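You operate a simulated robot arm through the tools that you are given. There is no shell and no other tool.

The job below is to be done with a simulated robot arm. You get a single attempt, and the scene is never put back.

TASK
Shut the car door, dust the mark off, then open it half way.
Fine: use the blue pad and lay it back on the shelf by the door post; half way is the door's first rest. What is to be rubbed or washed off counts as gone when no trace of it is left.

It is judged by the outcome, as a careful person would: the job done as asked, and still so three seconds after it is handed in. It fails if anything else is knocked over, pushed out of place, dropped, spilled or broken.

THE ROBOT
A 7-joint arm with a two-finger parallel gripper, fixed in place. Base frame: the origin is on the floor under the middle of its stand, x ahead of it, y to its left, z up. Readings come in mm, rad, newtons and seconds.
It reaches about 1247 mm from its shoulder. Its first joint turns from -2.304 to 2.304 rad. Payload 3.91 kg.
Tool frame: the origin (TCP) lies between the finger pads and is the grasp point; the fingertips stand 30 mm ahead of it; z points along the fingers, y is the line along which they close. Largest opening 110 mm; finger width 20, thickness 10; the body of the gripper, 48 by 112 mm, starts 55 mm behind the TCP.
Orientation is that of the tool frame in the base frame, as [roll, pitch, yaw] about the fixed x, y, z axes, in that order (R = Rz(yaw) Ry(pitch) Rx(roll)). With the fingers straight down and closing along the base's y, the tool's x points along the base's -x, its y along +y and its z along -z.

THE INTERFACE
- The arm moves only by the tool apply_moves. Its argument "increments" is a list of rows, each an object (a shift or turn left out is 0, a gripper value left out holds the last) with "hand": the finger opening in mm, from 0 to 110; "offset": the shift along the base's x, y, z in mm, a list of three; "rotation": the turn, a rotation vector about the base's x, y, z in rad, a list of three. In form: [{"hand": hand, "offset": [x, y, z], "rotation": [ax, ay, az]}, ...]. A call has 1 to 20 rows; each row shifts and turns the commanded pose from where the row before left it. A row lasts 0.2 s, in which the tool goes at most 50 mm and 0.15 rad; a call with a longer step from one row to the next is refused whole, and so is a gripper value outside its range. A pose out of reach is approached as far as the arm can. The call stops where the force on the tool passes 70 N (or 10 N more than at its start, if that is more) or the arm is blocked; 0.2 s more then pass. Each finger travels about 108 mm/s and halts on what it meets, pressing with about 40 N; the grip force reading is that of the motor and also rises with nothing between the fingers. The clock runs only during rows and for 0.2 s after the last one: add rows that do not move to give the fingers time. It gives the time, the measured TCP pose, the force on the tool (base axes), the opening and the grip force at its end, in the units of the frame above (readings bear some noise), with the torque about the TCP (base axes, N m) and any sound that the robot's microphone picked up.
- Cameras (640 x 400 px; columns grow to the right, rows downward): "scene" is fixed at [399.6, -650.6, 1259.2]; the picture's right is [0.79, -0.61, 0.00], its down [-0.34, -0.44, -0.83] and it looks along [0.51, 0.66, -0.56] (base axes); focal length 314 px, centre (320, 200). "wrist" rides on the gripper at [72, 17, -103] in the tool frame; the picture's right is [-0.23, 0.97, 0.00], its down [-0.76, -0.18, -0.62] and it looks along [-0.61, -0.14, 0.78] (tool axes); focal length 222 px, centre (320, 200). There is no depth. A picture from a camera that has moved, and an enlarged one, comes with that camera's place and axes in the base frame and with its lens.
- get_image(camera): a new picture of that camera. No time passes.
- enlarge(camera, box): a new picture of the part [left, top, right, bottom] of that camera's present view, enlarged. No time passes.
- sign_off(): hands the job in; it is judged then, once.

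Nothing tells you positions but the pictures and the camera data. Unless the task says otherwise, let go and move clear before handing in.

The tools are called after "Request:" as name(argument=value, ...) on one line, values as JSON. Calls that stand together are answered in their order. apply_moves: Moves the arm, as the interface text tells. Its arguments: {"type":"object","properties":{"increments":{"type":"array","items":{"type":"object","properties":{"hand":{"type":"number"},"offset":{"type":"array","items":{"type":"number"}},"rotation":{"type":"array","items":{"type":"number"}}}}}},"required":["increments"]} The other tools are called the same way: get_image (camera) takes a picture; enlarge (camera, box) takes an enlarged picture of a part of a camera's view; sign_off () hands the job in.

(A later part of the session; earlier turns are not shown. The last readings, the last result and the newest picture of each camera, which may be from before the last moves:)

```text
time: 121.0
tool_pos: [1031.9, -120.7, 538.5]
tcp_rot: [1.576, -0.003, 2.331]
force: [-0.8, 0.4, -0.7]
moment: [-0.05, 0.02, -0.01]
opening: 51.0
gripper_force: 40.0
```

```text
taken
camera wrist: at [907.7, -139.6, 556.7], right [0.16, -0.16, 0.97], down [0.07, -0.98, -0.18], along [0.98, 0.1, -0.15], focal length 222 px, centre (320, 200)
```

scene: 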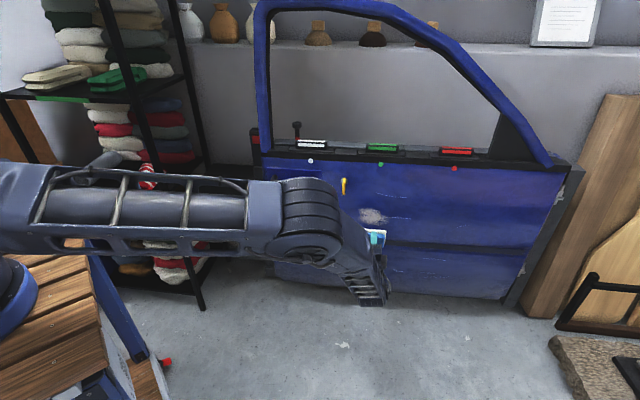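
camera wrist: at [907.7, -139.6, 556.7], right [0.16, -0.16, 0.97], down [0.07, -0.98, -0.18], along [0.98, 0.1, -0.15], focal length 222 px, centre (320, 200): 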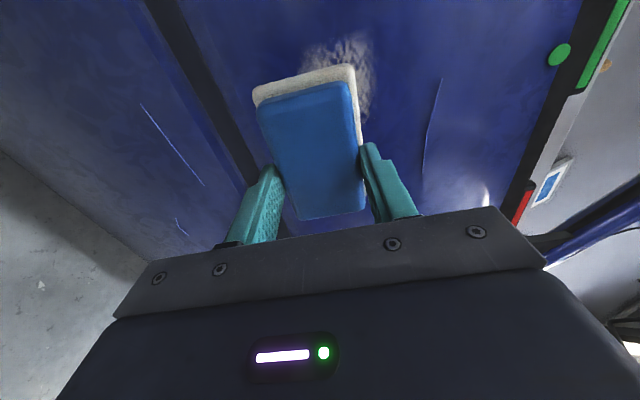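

Request:
enlarge(camera="scene", box=[335, 180, 415, 250])

Request:
enlarge(camera="wrist", box=[230, 10, 430, 140])

```text
5.71 times, centred on (375, 215) of scene
camera zoom: at [399.6, -650.6, 1259.2], right [0.79, -0.61, 0.0], down [-0.34, -0.44, -0.83], along [0.51, 0.66, -0.56], focal length 1794 px, centre (6, 114)
```

zoom: 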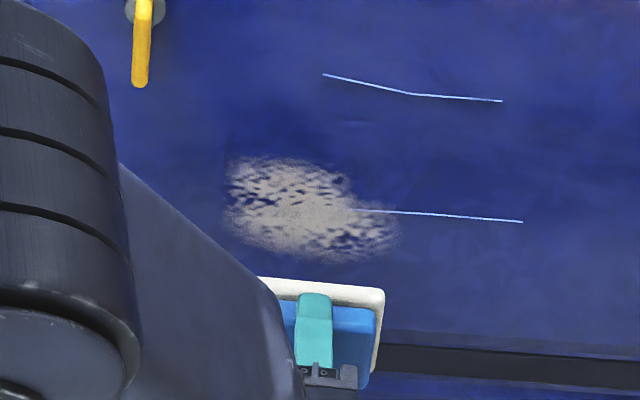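

```text
3.08 times, centred on (330, 75) of wrist
camera zoom: at [907.7, -139.6, 556.7], right [0.16, -0.16, 0.97], down [0.07, -0.98, -0.18], along [0.98, 0.1, -0.15], focal length 684 px, centre (289, 585)
```

zoom: 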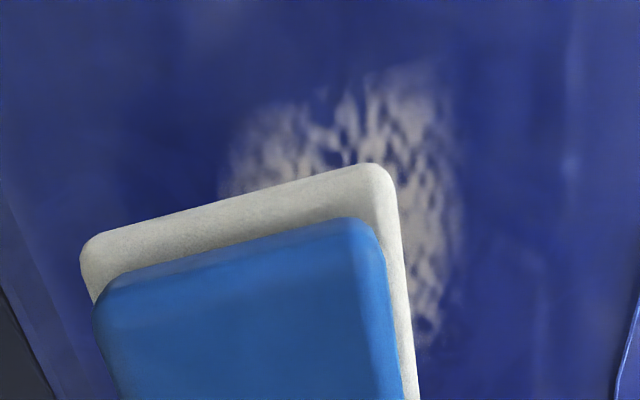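

The mark spans roughly u 525–640 mm from the hinge and z 515–597. I'll raise the pad to its middle and approach until the felt touches.

Request:
apply_moves(increments=[{"offset": [0, 0, 18]}, {"offset": [14.5, 13.8, 0]}, {"offset": [14.5, 13.8, 0]}, {"offset": [10.9, 10.4, 0]}, {}])

Request:
apply_moves(increments=[{"offset": [3.6, 3.5, 0]}, {"offset": [3.6, 3.5, 0]}, {}])

Request:
apply_moves(increments=[{"offset": [3.6, 3.5, 0]}, {"offset": [3.6, 3.5, 0]}, {}])

Request:
enlarge(camera="scene", box=[335, 180, 415, 250])

```text
time: 122.2
tool_pos: [1073.2, -80.7, 557.3]
tcp_rot: [1.574, -0.004, 2.332]
force: [-0.3, -0.6, -1.0]
moment: [-0.01, 0.02, -0.02]
opening: 50.9
gripper_force: 40.4
```

```text
time: 123.0
tool_pos: [1079.6, -74.3, 558.5]
tcp_rot: [1.577, -0.001, 2.331]
force: [-0.2, 0.3, -0.4]
moment: [-0.05, 0.02, 0.01]
opening: 51.1
gripper_force: 39.9
```

```text
time: 123.8
tool_pos: [1088.4, -68.4, 557.0]
tcp_rot: [1.576, -0.003, 2.331]
force: [-0.3, -0.5, -0.9]
moment: [-0.01, 0.02, -0.02]
opening: 51.2
gripper_force: 39.8
```

```text
5.71 times, centred on (375, 215) of scene
camera zoom: at [399.6, -650.6, 1259.2], right [0.79, -0.61, 0.0], down [-0.34, -0.44, -0.83], along [0.51, 0.66, -0.56], focal length 1794 px, centre (6, 114)
```

zoom: 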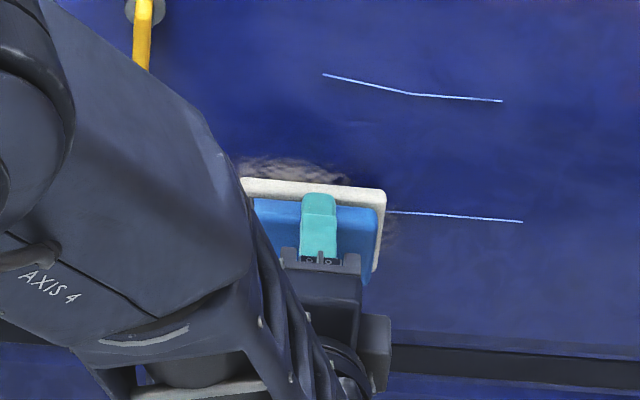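

Request:
apply_moves(increments=[{"offset": [2.9, 2.8, 0]}, {"offset": [2.9, 2.8, 0]}, {}])

Request:
apply_moves(increments=[{"offset": [2.9, 2.8, 0]}, {"offset": [2.9, 2.8, 0]}, {}])

Request:
apply_moves(increments=[{"offset": [2.2, 2.1, 0]}, {"offset": [2.2, 2.1, 0]}, {}])

Request:
apply_moves(increments=[{"offset": [2.2, 2.1, 0]}, {"offset": [2.2, 2.1, 0]}, {}])

```text
time: 124.6
tool_pos: [1092.6, -61.7, 559.1]
tcp_rot: [1.576, -0.002, 2.332]
force: [-0.1, -0.3, -1.5]
moment: [-0.03, 0.01, -0.01]
opening: 50.9
gripper_force: 40.3
```

```text
time: 125.4
tool_pos: [1098.7, -55.6, 558.1]
tcp_rot: [1.576, -0.001, 2.332]
force: [-0.4, 0.1, -1.6]
moment: [-0.03, 0.02, 0.01]
opening: 50.9
gripper_force: 39.4
```

```text
time: 126.2
tool_pos: [1103.5, -51.6, 557.8]
tcp_rot: [1.576, -0.002, 2.331]
force: [-5.4, -3.3, -2.1]
moment: [0.08, -0.13, 0.33]
opening: 51.1
gripper_force: 40.8
```

```text
time: 127.0
tool_pos: [1106.5, -47.5, 557.4]
tcp_rot: [1.576, -0.002, 2.332]
force: [-4.7, -1.9, -2.6]
moment: [-0.06, -0.14, 0.41]
opening: 51.3
gripper_force: 39.7
```

The felt touches at its free-edge end first, so I'll yaw the pad by about 2° to lie flat and then press until the door is against its stop.

Request:
apply_moves(increments=[{"rotation": [0, 0, 0.02]}, {"rotation": [0, 0, 0.02]}, {"offset": [1.4, 1.4, 0]}, {}])

Request:
apply_moves(increments=[{"offset": [1.4, 1.4, 0]}, {"offset": [1.4, 1.4, 0]}, {}])

Request:
apply_moves(increments=[{"offset": [1.4, 1.4, 0]}, {"offset": [0.7, 0.7, 0]}, {}])

Request:
apply_moves(increments=[{"offset": [0.7, 0.7, 0]}, {}])

```text
time: 128.0
tool_pos: [1109.4, -46.0, 557.8]
tcp_rot: [1.574, -0.001, 2.372]
force: [-3.5, -5.8, 1.3]
moment: [0.16, -0.2, -0.37]
opening: 51.2
gripper_force: 39.8
```

```text
time: 128.8
tool_pos: [1112.1, -45.5, 557.4]
tcp_rot: [1.575, -0.003, 2.374]
force: [-18.1, -13.0, -1.6]
moment: [-0.01, -0.08, -0.77]
opening: 51.1
gripper_force: 39.8
```

```text
time: 129.6
tool_pos: [1112.9, -42.5, 558.2]
tcp_rot: [1.576, 0.0, 2.372]
force: [-20.4, -24.0, -4.3]
moment: [-0.04, -0.05, -0.03]
opening: 50.9
gripper_force: 40.2
```

```text
time: 130.2
tool_pos: [1114.3, -42.0, 558.7]
tcp_rot: [1.577, -0.004, 2.372]
force: [-24.0, -24.7, -5.8]
moment: [0.13, -0.21, -0.11]
opening: 51.1
gripper_force: 40.0
```

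The felt now lies flat with about 30 N. I'll ease off a little and make the first wiping strokes along the panel.

Request:
apply_moves(increments=[{"offset": [-0.5, -0.5, 0]}, {"offset": [-7.2, 7, 0]}, {"offset": [-7.2, 7, 0]}, {"offset": [-7.2, 7, 0]}, {"offset": [7.2, -7, 0]}, {"offset": [7.2, -7, 0]}, {"offset": [7.2, -7, 0]}, {}])

Request:
apply_moves(increments=[{"offset": [7.2, -7, 0]}, {"offset": [7.2, -7, 0]}, {"offset": [7.2, -7, 0]}, {"offset": [-7.2, 7, 0]}, {"offset": [-7.2, 7, 0]}, {"offset": [-7.2, 7, 0]}, {}])

Request:
enlarge(camera="scene", box=[335, 180, 415, 250])

```text
time: 132.0
tool_pos: [1113.1, -40.6, 556.9]
tcp_rot: [1.575, -0.003, 2.372]
force: [-8.0, -2.1, -2.5]
moment: [0.07, -0.14, 0.04]
opening: 51.1
gripper_force: 39.9
```

```text
time: 133.6
tool_pos: [1114.1, -40.5, 559.2]
tcp_rot: [1.575, -0.001, 2.371]
force: [-5.6, -10.4, 0.5]
moment: [0.3, -0.16, -0.27]
opening: 51.1
gripper_force: 40.2
```

```text
5.71 times, centred on (375, 215) of scene
camera zoom: at [399.6, -650.6, 1259.2], right [0.79, -0.61, 0.0], down [-0.34, -0.44, -0.83], along [0.51, 0.66, -0.56], focal length 1794 px, centre (6, 114)
```

zoom: 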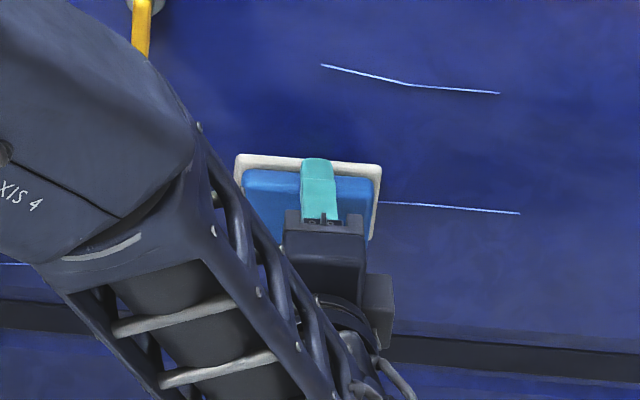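

The felt is clearing what it passes over. I'll continue with rows above and below to cover the whole mark.

Request:
apply_moves(increments=[{"offset": [0.3, 0.3, 7]}, {"offset": [0, 0, 8]}, {"offset": [0, 0, 8]}, {"offset": [-7.2, 7, 0]}, {"offset": [-7.2, 7, 0]}, {"offset": [-7.2, 7, 0]}, {"offset": [7.2, -7, 0]}, {"offset": [7.2, -7, 0]}, {"offset": [7.2, -7, 0]}, {"offset": [7.2, -7, 0]}, {"offset": [7.2, -7, 0]}, {"offset": [7.2, -7, 0]}, {"offset": [-7.2, 7, 0]}, {"offset": [-7.2, 7, 0]}, {"offset": [-7.2, 7, 0]}, {}])

Request:
apply_moves(increments=[{"offset": [0.3, 0.3, -8]}, {"offset": [0, 0, -10]}, {"offset": [0, 0, -10]}, {"offset": [0, 0, -10]}, {"offset": [0, 0, -8]}, {"offset": [-7.2, 7, 0]}, {"offset": [-7.2, 7, 0]}, {"offset": [-7.2, 7, 0]}, {"offset": [7.2, -7, 0]}, {"offset": [7.2, -7, 0]}, {"offset": [7.2, -7, 0]}, {"offset": [7.2, -7, 0]}, {"offset": [7.2, -7, 0]}, {"offset": [7.2, -7, 0]}, {"offset": [-7.2, 7, 0]}, {"offset": [-7.2, 7, 0]}, {"offset": [-7.2, 7, 0]}, {"offset": [0, 0, 10]}, {"offset": [0, 0, 13]}, {}])

Request:
get_image(camera="wrist")

```text
time: 137.0
tool_pos: [1114.3, -41.1, 580.4]
tcp_rot: [1.573, -0.003, 2.374]
force: [-6.6, -15.9, 1.6]
moment: [0.25, -0.19, -0.87]
opening: 51.2
gripper_force: 39.8
```

```text
time: 141.2
tool_pos: [1114.1, -41.4, 557.5]
tcp_rot: [1.576, -0.004, 2.372]
force: [-27.8, -21.5, -13.3]
moment: [0.2, -0.12, -0.49]
opening: 51.1
gripper_force: 40.5
```

```text
taken
camera wrist: at [990.9, -65.3, 574.2], right [0.17, -0.16, 0.97], down [0.11, -0.98, -0.18], along [0.98, 0.14, -0.15], focal length 222 px, centre (320, 200)
```

wrist: 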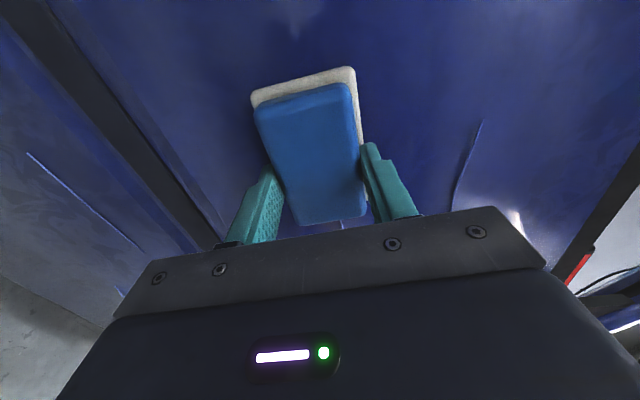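

I'll back off gently and move aside to inspect the spot.

Request:
apply_moves(increments=[{"offset": [-0.7, -0.7, 0]}, {"offset": [-2, -2, 0]}, {"offset": [-5, -5, 0]}, {"offset": [-10, -10, 0]}, {"offset": [-20, -20, 0]}, {"offset": [-20, -20, -20]}, {"offset": [-10, -10, -40]}, {"offset": [0, 0, -40]}, {}])

Request:
enlarge(camera="scene", box=[335, 180, 415, 250])

Request:
get_image(camera="wrist")

Request:
get_image(camera="scene")

```text
time: 143.2
tool_pos: [1045.2, -108.5, 459.6]
tcp_rot: [1.575, -0.002, 2.373]
force: [0.2, -0.9, -1.1]
moment: [0.0, 0.01, 0.0]
opening: 51.1
gripper_force: 40.2
```

```text
5.71 times, centred on (375, 215) of scene
camera zoom: at [399.6, -650.6, 1259.2], right [0.79, -0.61, 0.0], down [-0.34, -0.44, -0.83], along [0.51, 0.66, -0.56], focal length 1794 px, centre (6, 114)
```

zoom: 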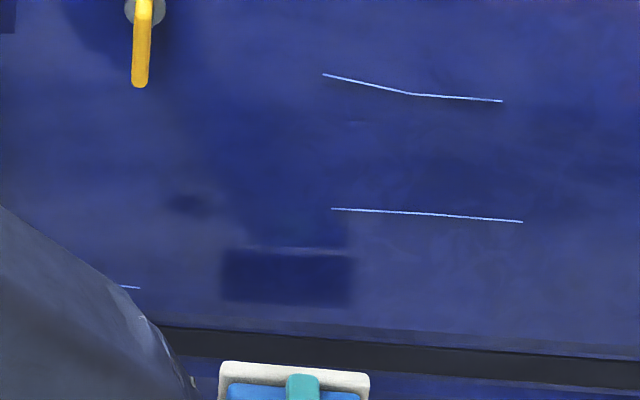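

```text
taken
camera wrist: at [922.5, -133.1, 476.3], right [0.17, -0.16, 0.97], down [0.11, -0.98, -0.18], along [0.98, 0.14, -0.15], focal length 222 px, centre (320, 200)
```

wrist: 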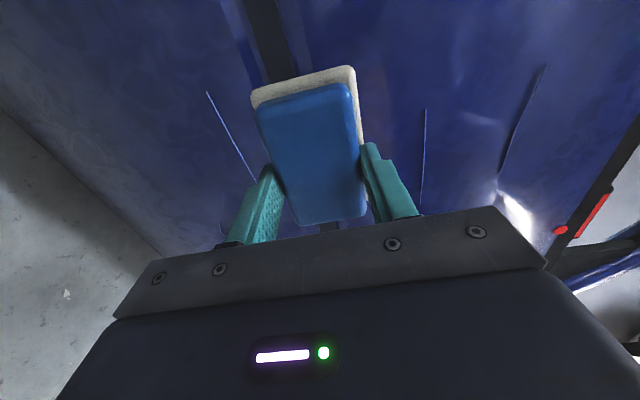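

```text
taken
```

scene: 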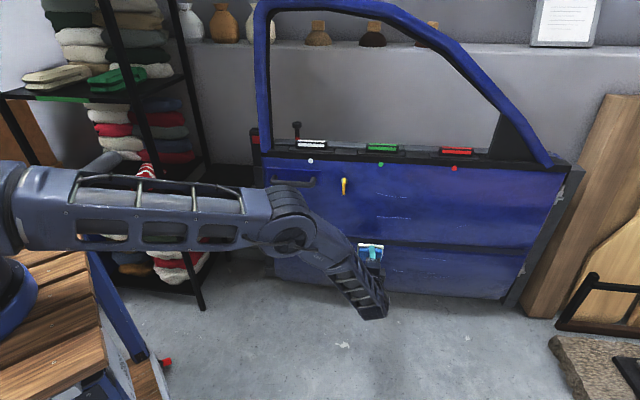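

The speckled mark looks gone. I'll move the hand further off to get rid of shadows and check for faint traces.

Request:
apply_moves(increments=[{"offset": [-25, -20, 0]}, {"offset": [-30, 15, 10]}, {"offset": [-35, 25, 20]}, {"offset": [-35, 25, 25]}, {"offset": [-35, 25, 25]}, {"offset": [-35, 25, 25]}, {}])

Request:
enlarge(camera="scene", box=[340, 190, 410, 240])

Request:
get_image(camera="wrist")

Request:
get_image(camera="scene")

```text
time: 144.8
tool_pos: [854.9, -11.4, 563.9]
tcp_rot: [1.576, -0.002, 2.373]
force: [0.4, -0.4, -1.1]
moment: [-0.01, -0.02, 0.01]
opening: 51.0
gripper_force: 40.4
```

```text
8.00 times, centred on (375, 215) of scene
camera zoom: at [399.6, -650.6, 1259.2], right [0.79, -0.61, 0.0], down [-0.34, -0.44, -0.83], along [0.51, 0.66, -0.56], focal length 2511 px, centre (-120, 80)
```

zoom: 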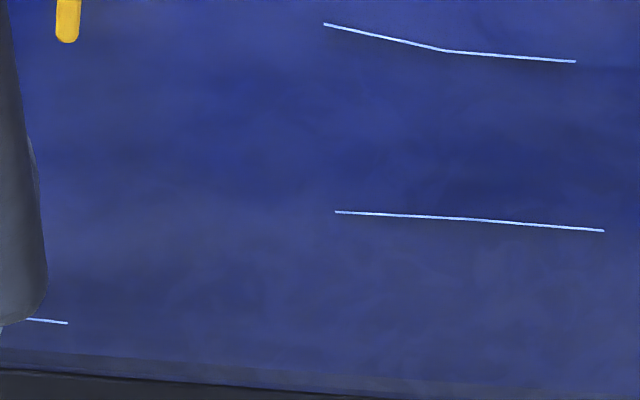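

```text
taken
camera wrist: at [730.8, -36.8, 580.9], right [0.17, -0.16, 0.97], down [0.11, -0.98, -0.18], along [0.98, 0.14, -0.15], focal length 222 px, centre (320, 200)
```

wrist: 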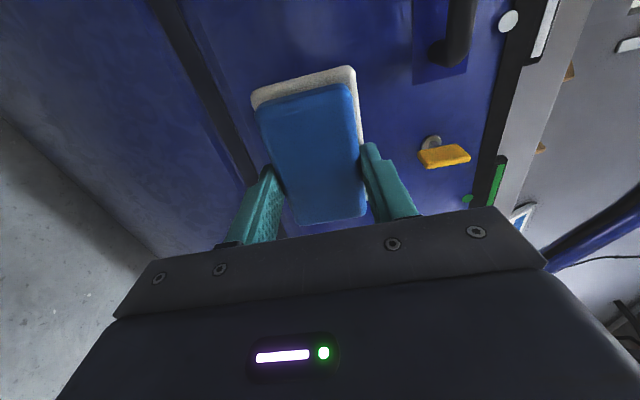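

```text
taken
```

scene: 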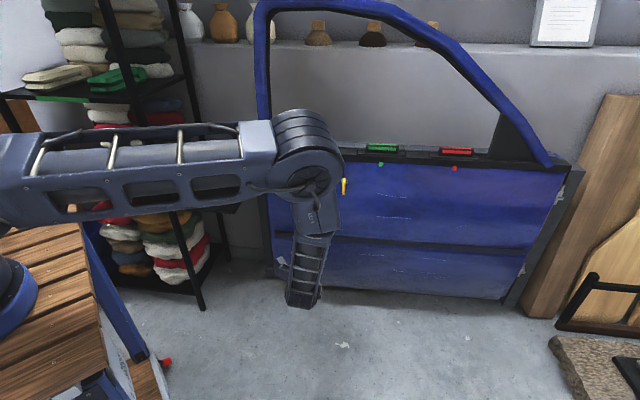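

The dusty mark is completely gone; the thin lines left are scratches that were there before. Measuring again, the resting door lies at about 135°, parallel to the sill, shelf and pad, so it is shut. Now I'll carry the pad back to its shelf, retracing the path.

Request:
apply_moves(increments=[{"offset": [-20, 25, 13], "rotation": [0, 0, -0.02]}, {"offset": [-20, 25, 13], "rotation": [0, 0, -0.021]}, {"offset": [-19, 24, 12]}, {}])

Request:
apply_moves(increments=[{"offset": [-8, 5, 25], "rotation": [-0.0987, 0.1033, 0]}, {"offset": [-8, 5, 25], "rotation": [-0.0987, 0.1033, 0]}, {"offset": [-5, 5, 25], "rotation": [-0.0987, 0.1033, 0]}, {"offset": [-5, 5, 25], "rotation": [-0.0987, 0.1033, 0]}, {"offset": [-5, 5, 24], "rotation": [-0.0987, 0.1033, 0]}, {"offset": [-5, 8, 24], "rotation": [-0.0987, 0.1033, 0]}, {"offset": [-5, 10, 24], "rotation": [-0.0987, 0.1033, 0]}, {"offset": [0, 10, 22], "rotation": [-0.0987, 0.1033, 0]}, {"offset": [0, 10, 22], "rotation": [-0.0987, 0.1033, 0]}, {"offset": [0, 10, 20], "rotation": [-0.0987, 0.1033, 0]}, {"offset": [0, 10, 20], "rotation": [-0.0987, 0.1033, 0]}, {}])

Request:
get_image(camera="wrist")

Request:
get_image(camera="scene")

```text
time: 145.8
tool_pos: [793.9, 59.3, 600.1]
tcp_rot: [1.576, -0.002, 2.329]
force: [0.0, 0.5, -0.4]
moment: [-0.06, 0.0, 0.02]
opening: 51.2
gripper_force: 40.0
```

```text
time: 148.4
tool_pos: [754.2, 145.1, 858.5]
tcp_rot: [-3.136, 0.004, 2.332]
force: [0.0, -0.3, -1.1]
moment: [-0.04, 0.0, 0.0]
opening: 51.2
gripper_force: 40.2
```

```text
taken
camera wrist: at [717.0, 209.1, 960.9], right [0.86, 0.51, -0.01], down [0.4, -0.67, 0.63], along [0.31, -0.54, -0.78], focal length 222 px, centre (320, 200)
```

wrist: 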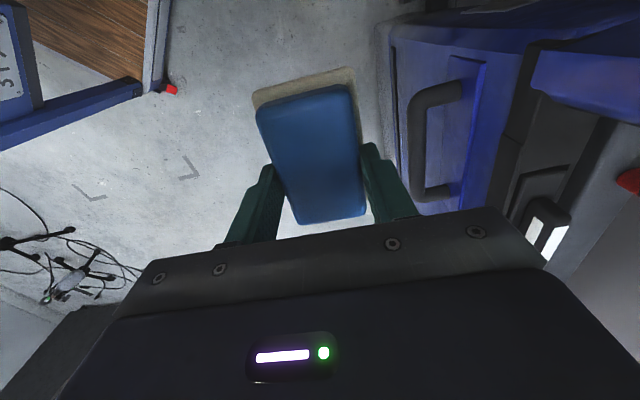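

```text
taken
```

scene: 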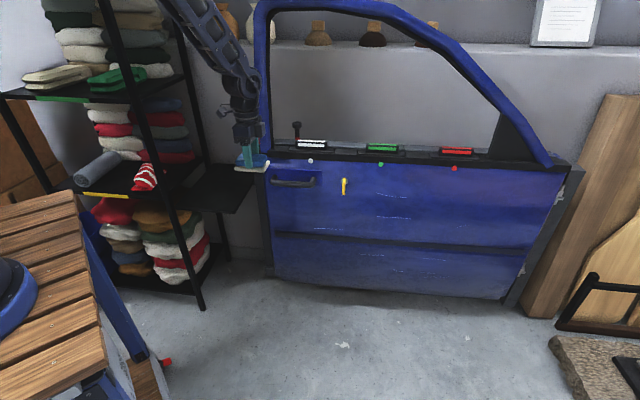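

Request:
apply_moves(increments=[{"offset": [0, 40, 0]}, {"offset": [0, 45, 0]}, {"offset": [1, 45, 0]}, {"offset": [2, 45, 0]}, {"offset": [2, 45, 0]}, {"offset": [2, 45, 0]}, {"offset": [2, 45, 0]}, {"offset": [0, 21.7, -20]}, {"offset": [0, 0, -45]}, {"offset": [0, 0, -45]}, {"offset": [0, 0, -40]}, {"offset": [0, 0, -25]}, {}])

Request:
get_image(camera="wrist")

Request:
enlarge(camera="scene", box=[180, 120, 270, 195])

```text
time: 151.2
tool_pos: [760.1, 475.7, 681.8]
tcp_rot: [-3.136, 0.005, 2.332]
force: [0.3, -0.3, -0.1]
moment: [0.01, 0.03, -0.04]
opening: 51.0
gripper_force: 40.4
```

```text
taken
camera wrist: at [723.6, 538.7, 784.4], right [0.86, 0.51, -0.01], down [0.4, -0.67, 0.63], along [0.31, -0.54, -0.78], focal length 222 px, centre (320, 200)
```

wrist: 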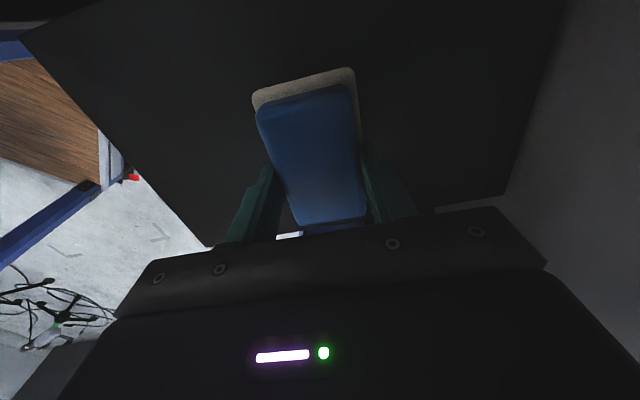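

```text
5.33 times, centred on (225, 158) of scene
camera zoom: at [399.6, -650.6, 1259.2], right [0.79, -0.61, 0.0], down [-0.34, -0.44, -0.83], along [0.51, 0.66, -0.56], focal length 1674 px, centre (827, 427)
```

zoom: 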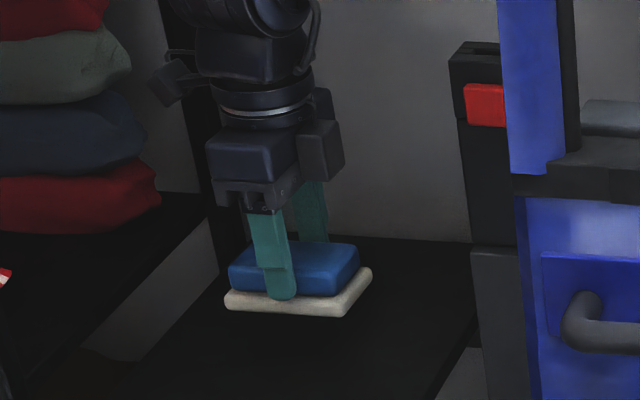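

Request:
apply_moves(increments=[{"offset": [3, 1, -14]}, {"offset": [0, 0, -12]}, {}])

Request:
apply_moves(increments=[{"offset": [0, 0, -3]}, {"offset": [0, 0, -3]}, {}])

Request:
apply_moves(increments=[{"offset": [0, 0, -1]}, {"offset": [0, 0, -1]}, {}])

```text
time: 152.0
tool_pos: [764.8, 477.1, 656.2]
tcp_rot: [-3.135, 0.004, 2.333]
force: [-0.2, -0.5, -0.7]
moment: [-0.01, 0.0, 0.0]
opening: 51.1
gripper_force: 40.2
```

```text
time: 152.8
tool_pos: [765.0, 476.3, 649.5]
tcp_rot: [-3.134, 0.004, 2.332]
force: [0.2, 0.3, -0.6]
moment: [0.0, -0.01, 0.01]
opening: 50.7
gripper_force: 40.2
```

```text
time: 153.6
tool_pos: [763.4, 477.1, 648.6]
tcp_rot: [-3.134, 0.004, 2.331]
force: [0.1, -0.1, -1.5]
moment: [-0.01, -0.03, 0.02]
opening: 50.9
gripper_force: 39.8
```

Request:
apply_moves(increments=[{"offset": [0, 0, -1]}, {"offset": [0, 0, -0.5]}, {}])

Request:
enlarge(camera="scene", box=[200, 150, 260, 195])

```text
time: 154.4
tool_pos: [762.8, 477.8, 646.6]
tcp_rot: [-3.137, 0.005, 2.331]
force: [0.7, 0.5, -1.3]
moment: [0.0, 0.03, 0.0]
opening: 51.1
gripper_force: 39.7
```

```text
8.89 times, centred on (230, 172) of scene
camera zoom: at [399.6, -650.6, 1259.2], right [0.79, -0.61, 0.0], down [-0.34, -0.44, -0.83], along [0.51, 0.66, -0.56], focal length 2790 px, centre (1120, 444)
```

zoom: 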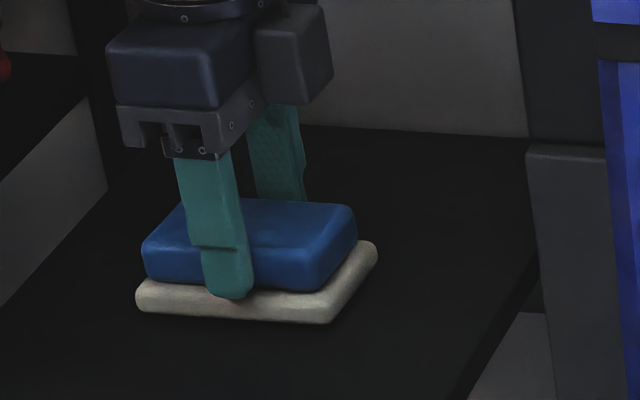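

Request:
apply_moves(increments=[{"offset": [0, 0, -1]}, {}])

Request:
apply_moves(increments=[{"offset": [0, 0, -1]}, {}])

Request:
apply_moves(increments=[{"offset": [0, 0, -1]}, {}])

```text
time: 155.0
tool_pos: [762.6, 477.2, 646.0]
tcp_rot: [-3.136, 0.004, 2.331]
force: [-1.2, -2.4, 6.9]
moment: [0.35, 0.06, 0.03]
opening: 51.1
gripper_force: 39.9
```

```text
time: 155.6
tool_pos: [763.4, 477.0, 646.6]
tcp_rot: [-3.138, 0.003, 2.332]
force: [-0.1, -3.5, 17.5]
moment: [0.78, 0.43, 0.16]
opening: 51.2
gripper_force: 40.1
```

```text
time: 156.2
tool_pos: [763.2, 476.5, 645.2]
tcp_rot: [-3.134, 0.003, 2.331]
force: [2.9, -0.4, 19.3]
moment: [0.83, 0.5, -0.07]
opening: 51.2
gripper_force: 40.3
```

The pad is back on the shelf with contact felt. I'll ease off, open the fingers and rise clear.

Request:
apply_moves(increments=[{"offset": [0, 0, 1]}, {"hand": 58}, {}, {"hand": 80}, {}, {"offset": [0, 0, 15]}, {"offset": [0, 0, 35]}, {"offset": [0, 0, 45]}, {"offset": [0, 0, 45]}, {}])

Request:
get_image(camera="wrist")

Request:
enlarge(camera="scene", box=[180, 120, 280, 200])

```text
time: 158.4
tool_pos: [762.8, 479.0, 784.5]
tcp_rot: [-3.136, 0.005, 2.332]
force: [-0.2, -1.0, 0.5]
moment: [-0.03, 0.0, -0.03]
opening: 79.9
gripper_force: 0.1
```

```text
taken
camera wrist: at [726.1, 542.9, 887.5], right [0.86, 0.51, -0.01], down [0.4, -0.67, 0.63], along [0.31, -0.54, -0.78], focal length 222 px, centre (320, 200)
```

wrist: 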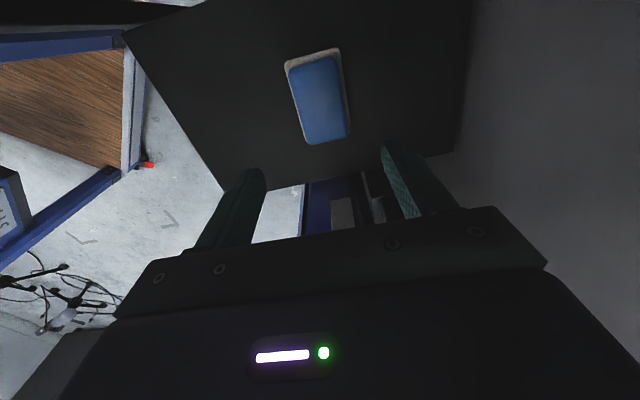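

```text
5.00 times, centred on (230, 160) of scene
camera zoom: at [399.6, -650.6, 1259.2], right [0.79, -0.61, 0.0], down [-0.34, -0.44, -0.83], along [0.51, 0.66, -0.56], focal length 1569 px, centre (770, 400)
```

zoom: 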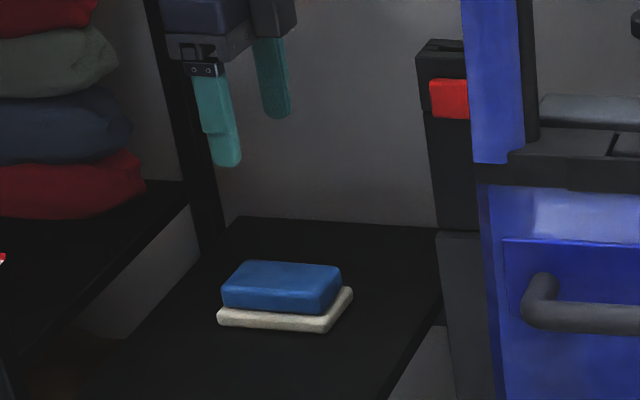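

The pad lies where it was. While the view of the door is clear, I'll check once more that the door line is parallel with the fixed frame.

Request:
enlarge(camera="scene", box=[255, 140, 335, 190])

Request:
enlarge(camera="scene", box=[490, 140, 570, 190])

Request:
enlarge(camera="scene", box=[170, 145, 260, 220])

```text
8.00 times, centred on (295, 165) of scene
camera zoom: at [399.6, -650.6, 1259.2], right [0.79, -0.61, 0.0], down [-0.34, -0.44, -0.83], along [0.51, 0.66, -0.56], focal length 2511 px, centre (520, 480)
```

zoom: 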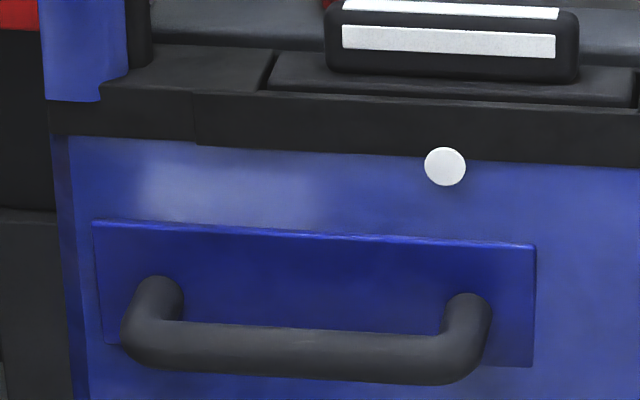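

```text
8.00 times, centred on (530, 165) of scene
camera zoom: at [399.6, -650.6, 1259.2], right [0.79, -0.61, 0.0], down [-0.34, -0.44, -0.83], along [0.51, 0.66, -0.56], focal length 2511 px, centre (-1360, 480)
```

zoom: 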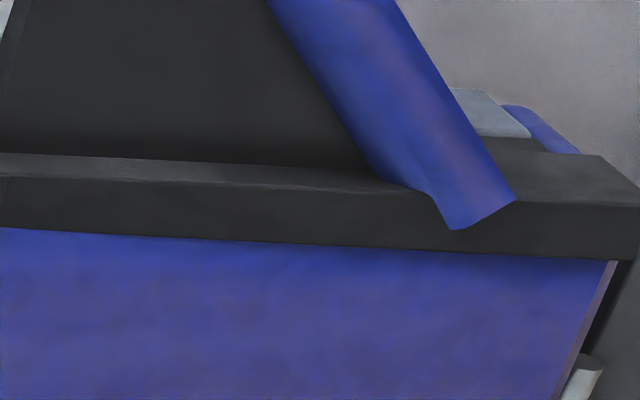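

```text
5.33 times, centred on (215, 182) of scene
camera zoom: at [399.6, -650.6, 1259.2], right [0.79, -0.61, 0.0], down [-0.34, -0.44, -0.83], along [0.51, 0.66, -0.56], focal length 1674 px, centre (880, 293)
```

zoom: 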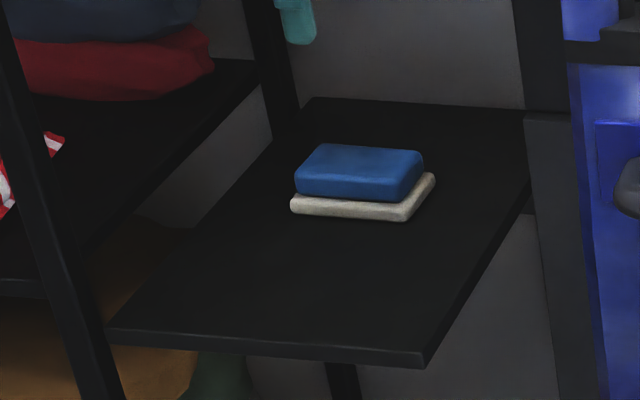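

Belt line is about 135.9° and the shelf about 135.3°, so the door is parallel with the frame within measuring error. Next I'll go back to the handle and check how the door behaves just beyond its rest, which tells me whether that spot is truly the shut rest.

Request:
apply_moves(increments=[{"hand": 60, "offset": [0, -10, 35]}, {"offset": [0, -40, 35]}, {"offset": [-2, -45, 5]}, {"offset": [-2, -45, 0]}, {"offset": [-2, -45, 0]}, {"offset": [-2, -45, 0]}, {"offset": [0, -45, 0]}, {"offset": [0, -45, 0]}, {}])

Request:
apply_moves(increments=[{"offset": [0, -10, -15], "rotation": [0.0987, -0.1033, 0]}, {"offset": [0, -10, -15], "rotation": [0.0987, -0.1033, 0]}, {"offset": [0, -10, -15], "rotation": [0.0987, -0.1033, 0]}, {"offset": [0, -10, -15], "rotation": [0.0987, -0.1033, 0]}, {"offset": [5, -10, -15], "rotation": [0.0987, -0.1033, 0]}, {"offset": [5, -5, -15], "rotation": [0.0987, -0.1033, 0]}, {"offset": [5, -5, -15], "rotation": [0.0987, -0.1033, 0]}, {"offset": [5, -5, -15], "rotation": [0.0987, -0.1033, 0]}, {"offset": [5, -5, -15], "rotation": [0.0987, -0.1033, 0]}, {"offset": [10, 0, -15], "rotation": [0.0987, -0.1033, 0]}, {"offset": [10, 0, -15], "rotation": [0.0987, -0.1033, 0]}, {}])

```text
refused: row 2 steps farther than a row can; nothing moved
```

```text
time: 160.5
tool_pos: [789.0, 409.5, 650.7]
tcp_rot: [1.824, -0.003, 2.334]
force: [-6.9, -23.2, 29.9]
moment: [-0.76, -0.05, -0.16]
opening: 67.9
gripper_force: 0.1
stopped in row 10: the force on the tool passed its limit at 84 N (the readings are from after the stop); the commanded pose is now the measured one
```

The first call was refused for too long a step, so the second one ran in the wrong place and the hand has touched something by the shelf. I'll stop and look before moving.

Request:
enlarge(camera="scene", box=[170, 120, 290, 220])

Request:
get_image(camera="wrist")

Request:
get_image(camera="scene")

```text
4.00 times, centred on (230, 170) of scene
camera zoom: at [399.6, -650.6, 1259.2], right [0.79, -0.61, 0.0], down [-0.34, -0.44, -0.83], along [0.51, 0.66, -0.56], focal length 1256 px, centre (680, 320)
```

zoom: 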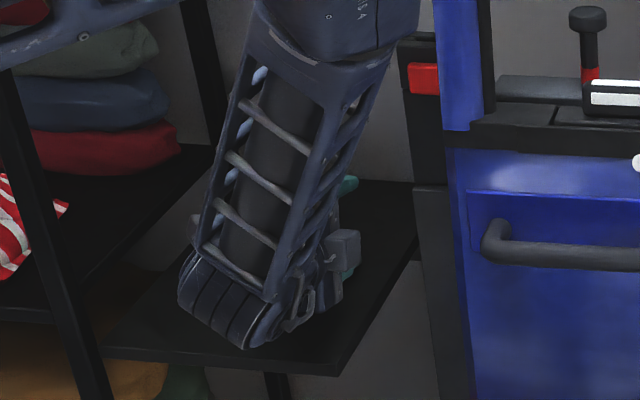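

```text
taken
camera wrist: at [671.3, 395.4, 692.6], right [0.33, 0.0, 0.94], down [0.06, -1.0, -0.02], along [0.94, 0.06, -0.33], focal length 222 px, centre (320, 200)
```

wrist: 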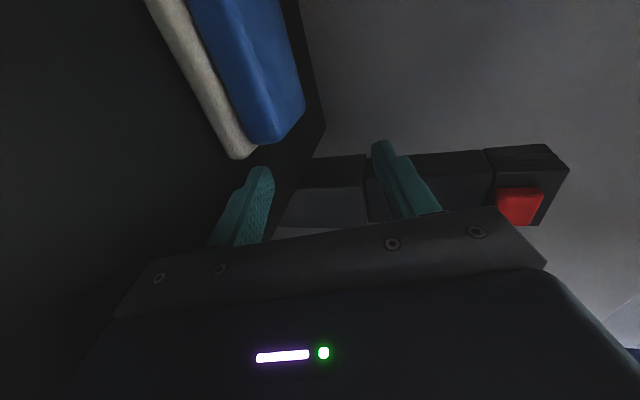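

```text
taken
```

scene: 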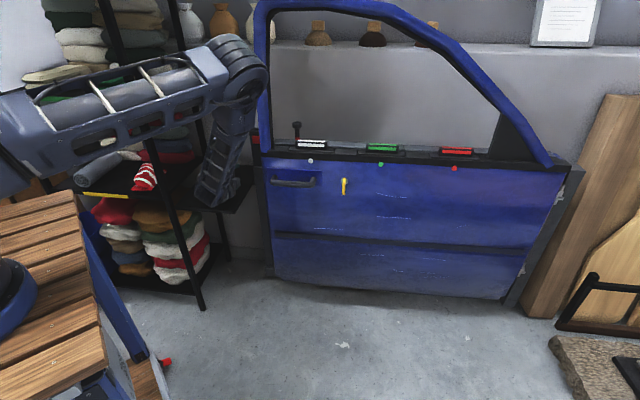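

Only the lower finger rests on the shelf top, and the pad lies flat and looks untouched. I'll lift slightly and retrace the same path back up.

Request:
apply_moves(increments=[{"offset": [0, 0, 6]}, {"offset": [-5, 0, 14], "rotation": [-0.07, 0.0733, 0]}, {"offset": [-5, 5, 15], "rotation": [-0.0987, 0.1033, 0]}, {"offset": [-5, 5, 15], "rotation": [-0.0987, 0.1033, 0]}, {"offset": [-5, 5, 15], "rotation": [-0.0987, 0.1033, 0]}, {"offset": [-5, 5, 15], "rotation": [-0.0987, 0.1033, 0]}, {"offset": [-5, 10, 15], "rotation": [-0.0987, 0.1033, 0]}, {"offset": [0, 10, 15], "rotation": [-0.0987, 0.1033, 0]}, {"offset": [0, 10, 15], "rotation": [-0.0987, 0.1033, 0]}, {"offset": [0, 10, 15], "rotation": [-0.0987, 0.1033, 0]}, {"offset": [0, 10, 15]}, {}])

Request:
get_image(camera="wrist")

Request:
get_image(camera="scene")

```text
time: 163.1
tool_pos: [764.6, 473.3, 801.6]
tcp_rot: [3.076, -0.003, 2.323]
force: [0.1, -0.5, 0.2]
moment: [0.0, 0.03, -0.03]
opening: 79.8
gripper_force: 0.0
```

```text
taken
camera wrist: at [723.1, 532.3, 905.9], right [0.86, 0.5, 0.06], down [0.36, -0.71, 0.61], along [0.35, -0.5, -0.79], focal length 222 px, centre (320, 200)
```

wrist: 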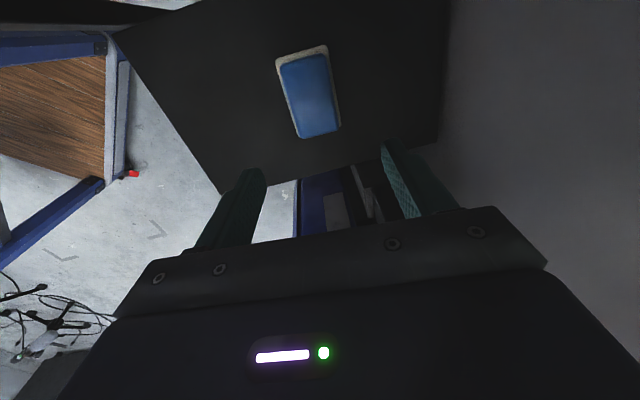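

```text
taken
```

scene: 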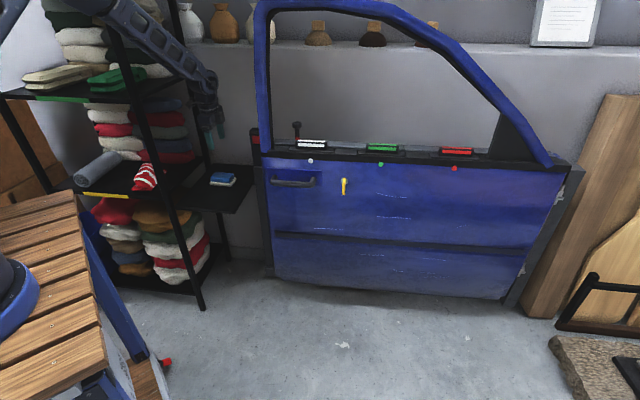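

Everything is in place. I'll check the pad, shelf and rack at higher zoom.

Request:
enlarge(camera="scene", box=[170, 145, 260, 220])

Request:
enlarge(camera="scene", box=[0, 0, 220, 200])

```text
5.33 times, centred on (215, 182) of scene
camera zoom: at [399.6, -650.6, 1259.2], right [0.79, -0.61, 0.0], down [-0.34, -0.44, -0.83], along [0.51, 0.66, -0.56], focal length 1674 px, centre (880, 293)
```

zoom: 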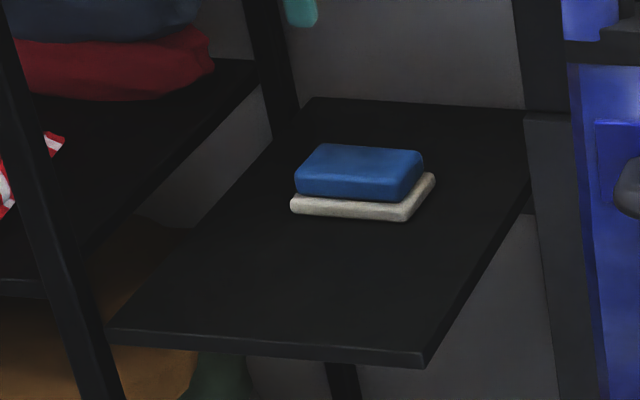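

```text
2.00 times, centred on (110, 100) of scene
camera zoom: at [399.6, -650.6, 1259.2], right [0.79, -0.61, 0.0], down [-0.34, -0.44, -0.83], along [0.51, 0.66, -0.56], focal length 628 px, centre (740, 400)
```

zoom: 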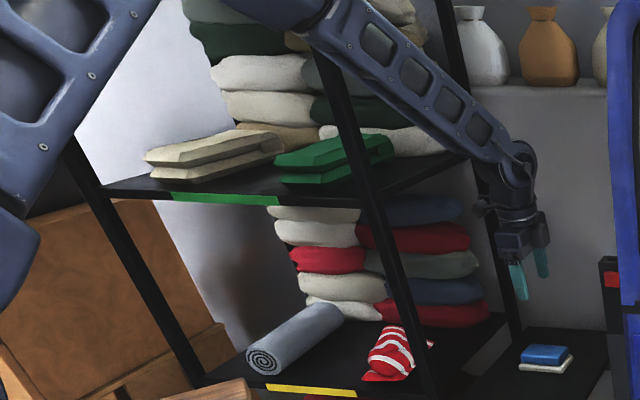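

The pad and rack are unchanged. I'll straighten the hand and go round to the outer side, one call at a time.

Request:
apply_moves(increments=[{"hand": 60, "offset": [0, 0, 30], "rotation": [-0.0455, 0.0476, 0.009]}, {"offset": [0, -20, 30]}, {"offset": [-2, -45, 0]}, {"offset": [-2, -45, 0]}, {"offset": [-2, -45, 0]}, {"offset": [-2, -45, 0]}, {"offset": [-1, -45, 0]}, {"offset": [0, -45, 0]}, {"offset": [0, -26, 0]}, {}])

```text
time: 165.3
tool_pos: [751.8, 166.0, 864.2]
tcp_rot: [3.137, -0.002, 2.339]
force: [-0.3, 0.0, -0.4]
moment: [0.0, 0.01, -0.01]
opening: 59.9
gripper_force: 0.2
```

Request:
apply_moves(increments=[{"offset": [0, -15, -15], "rotation": [0.0987, -0.1033, 0]}, {"offset": [0, -15, -15], "rotation": [0.0987, -0.1033, 0]}, {"offset": [0, -12, -15], "rotation": [0.0987, -0.1033, 0]}, {"offset": [0, -11, -15], "rotation": [0.0987, -0.1033, 0]}, {"offset": [5, -10, -15], "rotation": [0.0987, -0.1033, 0]}, {"offset": [5, -5, -15], "rotation": [0.0987, -0.1033, 0]}, {"offset": [5, -5, -15], "rotation": [0.0987, -0.1033, 0]}, {"offset": [5, -5, -15], "rotation": [0.0987, -0.1033, 0]}, {"offset": [5, -5, -15], "rotation": [0.0987, -0.1033, 0]}, {"offset": [10, 0, -14], "rotation": [0.0987, -0.1033, 0]}, {"offset": [10, 0, -14], "rotation": [0.0987, -0.1033, 0]}, {}])

Request:
get_image(camera="wrist")

```text
time: 167.9
tool_pos: [795.0, 79.8, 700.1]
tcp_rot: [1.565, 0.007, 2.336]
force: [0.3, -0.4, 1.2]
moment: [-0.03, -0.01, -0.01]
opening: 60.1
gripper_force: 0.1
```

```text
taken
camera wrist: at [670.6, 60.5, 716.0], right [0.15, -0.16, 0.98], down [0.08, -0.98, -0.18], along [0.99, 0.1, -0.13], focal length 222 px, centre (320, 200)
```

wrist: 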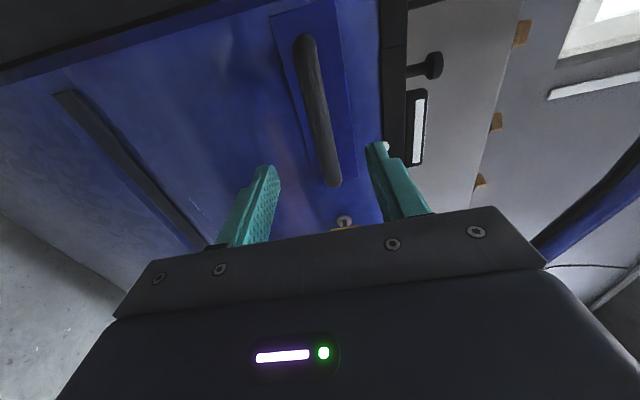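

Request:
apply_moves(increments=[{"offset": [13.1, -13.8, -0.6], "rotation": [0, 0, 0.02]}, {"offset": [16, 15.3, 0]}, {"offset": [16, 15.3, 0]}, {"offset": [16, 15.3, 0]}, {"offset": [16, 15.3, 0]}, {"offset": [12, 11.5, 0]}, {}])

Request:
get_image(camera="wrist")

```text
time: 169.5
tool_pos: [884.3, 139.9, 699.3]
tcp_rot: [1.566, 0.005, 2.357]
force: [0.1, -0.2, 0.4]
moment: [0.0, 0.01, 0.02]
opening: 59.7
gripper_force: 0.0
```

```text
taken
camera wrist: at [760.4, 116.7, 715.2], right [0.15, -0.16, 0.98], down [0.1, -0.98, -0.18], along [0.98, 0.12, -0.13], focal length 222 px, centre (320, 200)
```

wrist: 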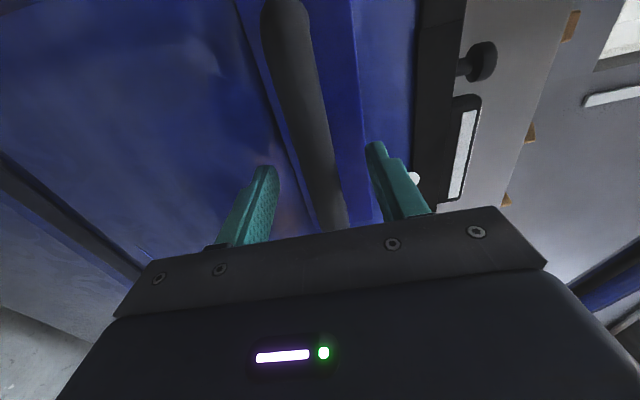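

Request:
apply_moves(increments=[{"offset": [6.5, 6.2, 0]}, {"offset": [6.5, 6.2, 0]}, {"hand": 0}, {}, {}, {}])

```text
time: 170.9
tool_pos: [896.5, 151.9, 699.9]
tcp_rot: [1.564, 0.006, 2.356]
force: [1.8, -1.2, 15.5]
moment: [0.2, 0.21, 0.1]
opening: 21.4
gripper_force: 44.5
```

The bar is held again. I'll draw the door out about 40 mm along its arc, let go, and see whether it returns by itself.

Request:
apply_moves(increments=[{"offset": [0, 0, 1]}, {"offset": [-6.2, -7.3, 0], "rotation": [0, 0, 0.011]}, {"offset": [-6.15, -7.4, 0], "rotation": [0, 0, 0.011]}, {"offset": [-6.1, -7.45, 0], "rotation": [0, 0, 0.011]}, {"offset": [-6.05, -7.5, 0], "rotation": [0, 0, 0.011]}, {}])

Request:
enlarge(camera="scene", box=[235, 110, 335, 180])

```text
time: 172.3
tool_pos: [873.5, 121.4, 699.9]
tcp_rot: [1.565, 0.007, 2.4]
force: [6.6, -5.7, -7.2]
moment: [0.18, 0.13, -0.62]
opening: 21.4
gripper_force: 44.9
```

```text
5.71 times, centred on (285, 145) of scene
camera zoom: at [399.6, -650.6, 1259.2], right [0.79, -0.61, 0.0], down [-0.34, -0.44, -0.83], along [0.51, 0.66, -0.56], focal length 1794 px, centre (520, 514)
```

zoom: 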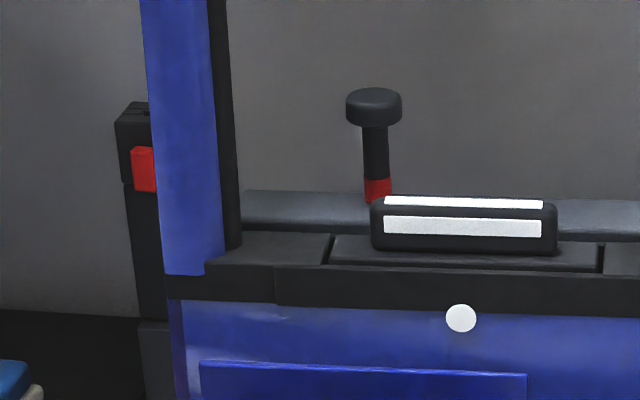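

Request:
apply_moves(increments=[{"hand": 55}, {}, {}, {}, {}, {}, {}])

Request:
enlarge(camera="scene", box=[235, 110, 335, 180])

```text
time: 173.9
tool_pos: [873.3, 124.6, 701.4]
tcp_rot: [1.565, 0.007, 2.399]
force: [0.7, -1.1, -0.3]
moment: [0.04, 0.0, 0.04]
opening: 54.9
gripper_force: 0.1
```

```text
5.71 times, centred on (285, 145) of scene
camera zoom: at [399.6, -650.6, 1259.2], right [0.79, -0.61, 0.0], down [-0.34, -0.44, -0.83], along [0.51, 0.66, -0.56], focal length 1794 px, centre (520, 514)
```

zoom: 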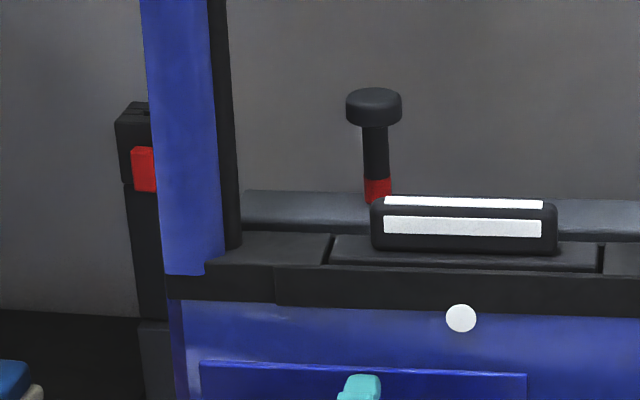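

The door stayed where I left it, so that spot isn't a holding rest. The seal simply pushes the door out about 1°, and like a real car door it probably needs a firm swing to latch. I'll open it about 14° by the handle and then shut it with a proper swing.

Request:
apply_moves(increments=[{"offset": [0, -2, -1]}, {"hand": 0}, {}, {}, {}])

```text
time: 175.1
tool_pos: [872.6, 121.4, 699.5]
tcp_rot: [1.565, 0.009, 2.398]
force: [-0.6, -0.6, -1.3]
moment: [0.24, 0.23, -0.06]
opening: 21.2
gripper_force: 44.8
```

Request:
apply_moves(increments=[{"offset": [-9.4, -12.0, 0], "rotation": [0, 0, 0.01745]}, {"offset": [-9.2, -12.2, 0], "rotation": [0, 0, 0.01745]}, {"offset": [-9.0, -12.4, 0], "rotation": [0, 0, 0.01745]}, {"offset": [-8.8, -12.5, 0], "rotation": [0, 0, 0.01745]}, {"offset": [-8.5, -12.6, 0], "rotation": [0, 0, 0.01745]}, {"offset": [-8.3, -12.8, 0], "rotation": [0, 0, 0.01745]}, {}])

```text
time: 176.7
tool_pos: [821.8, 46.1, 700.1]
tcp_rot: [1.566, 0.006, 2.502]
force: [21.8, -15.0, 5.5]
moment: [0.22, 0.23, -0.4]
opening: 21.2
gripper_force: 45.0
```

Request:
apply_moves(increments=[{"offset": [1.4, -1.0, 0]}, {"offset": [-7.9, -13.1, 0], "rotation": [0, 0, 0.01745]}, {"offset": [-7.5, -13.3, 0], "rotation": [0, 0, 0.01745]}, {"offset": [-7.4, -13.5, 0], "rotation": [0, 0, 0.01745]}, {"offset": [-7.1, -13.5, 0], "rotation": [0, 0, 0.01745]}, {"offset": [-6.9, -13.7, 0], "rotation": [0, 0, 0.01745]}, {"offset": [-6.6, -13.8, 0], "rotation": [0, 0, 0.01745]}, {}])

Request:
get_image(camera="scene")

```text
time: 178.5
tool_pos: [777.2, -34.9, 700.1]
tcp_rot: [1.564, 0.006, 2.609]
force: [3.6, -3.9, 52.7]
moment: [0.22, 0.34, -0.39]
opening: 21.4
gripper_force: 44.8
```

```text
taken
```

scene: 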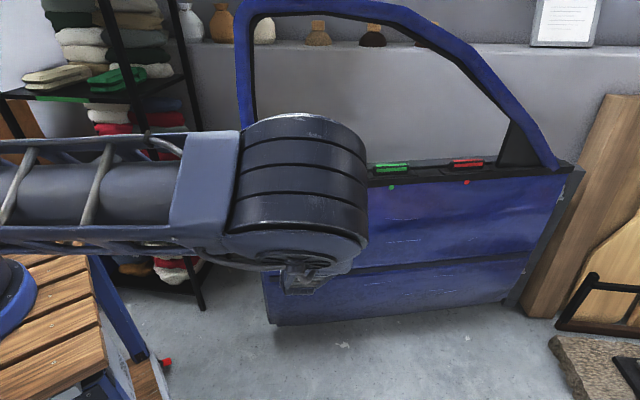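

Request:
apply_moves(increments=[{"offset": [0, 0, 2.5]}, {"hand": 55}, {}, {}, {"offset": [-5, -8.6, 0]}, {"offset": [-15, -26, 0]}, {"offset": [-20.6, -34.3, 0]}, {"hand": 0, "offset": [20, -12, -20]}, {"offset": [35, -20.6, -20]}, {"offset": [35, -20.6, -20]}, {"offset": [35, -20.6, -20]}, {"offset": [35, -20.6, -20]}, {"offset": [35, -20.6, -20]}, {"offset": [39, -23, -2]}, {}])

Request:
get_image(camera="scene")

Request:
get_image(camera="wrist")

```text
time: 181.7
tool_pos: [969.4, -241.2, 579.2]
tcp_rot: [1.567, 0.006, 2.61]
force: [0.5, 0.7, -0.8]
moment: [-0.01, -0.02, 0.0]
opening: 0.1
gripper_force: 37.8
```

```text
taken
```

scene: 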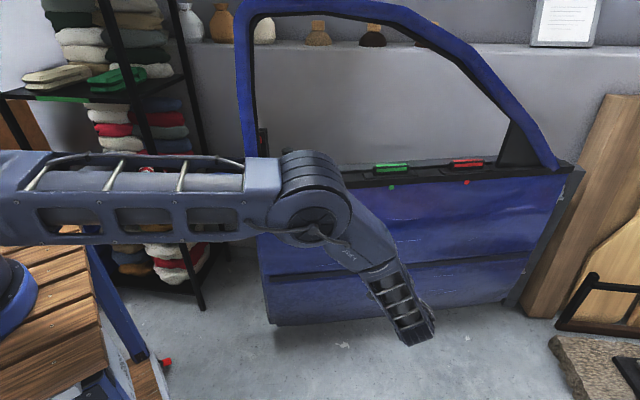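

```text
taken
camera wrist: at [855.6, -293.3, 595.9], right [0.19, -0.12, 0.98], down [0.34, -0.92, -0.18], along [0.92, 0.37, -0.13], focal length 222 px, centre (320, 200)
```

wrist: 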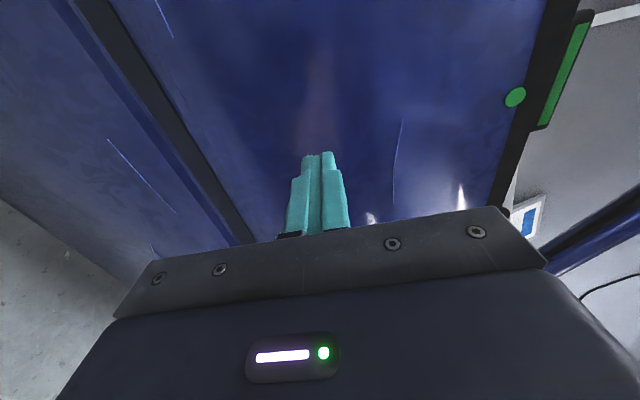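

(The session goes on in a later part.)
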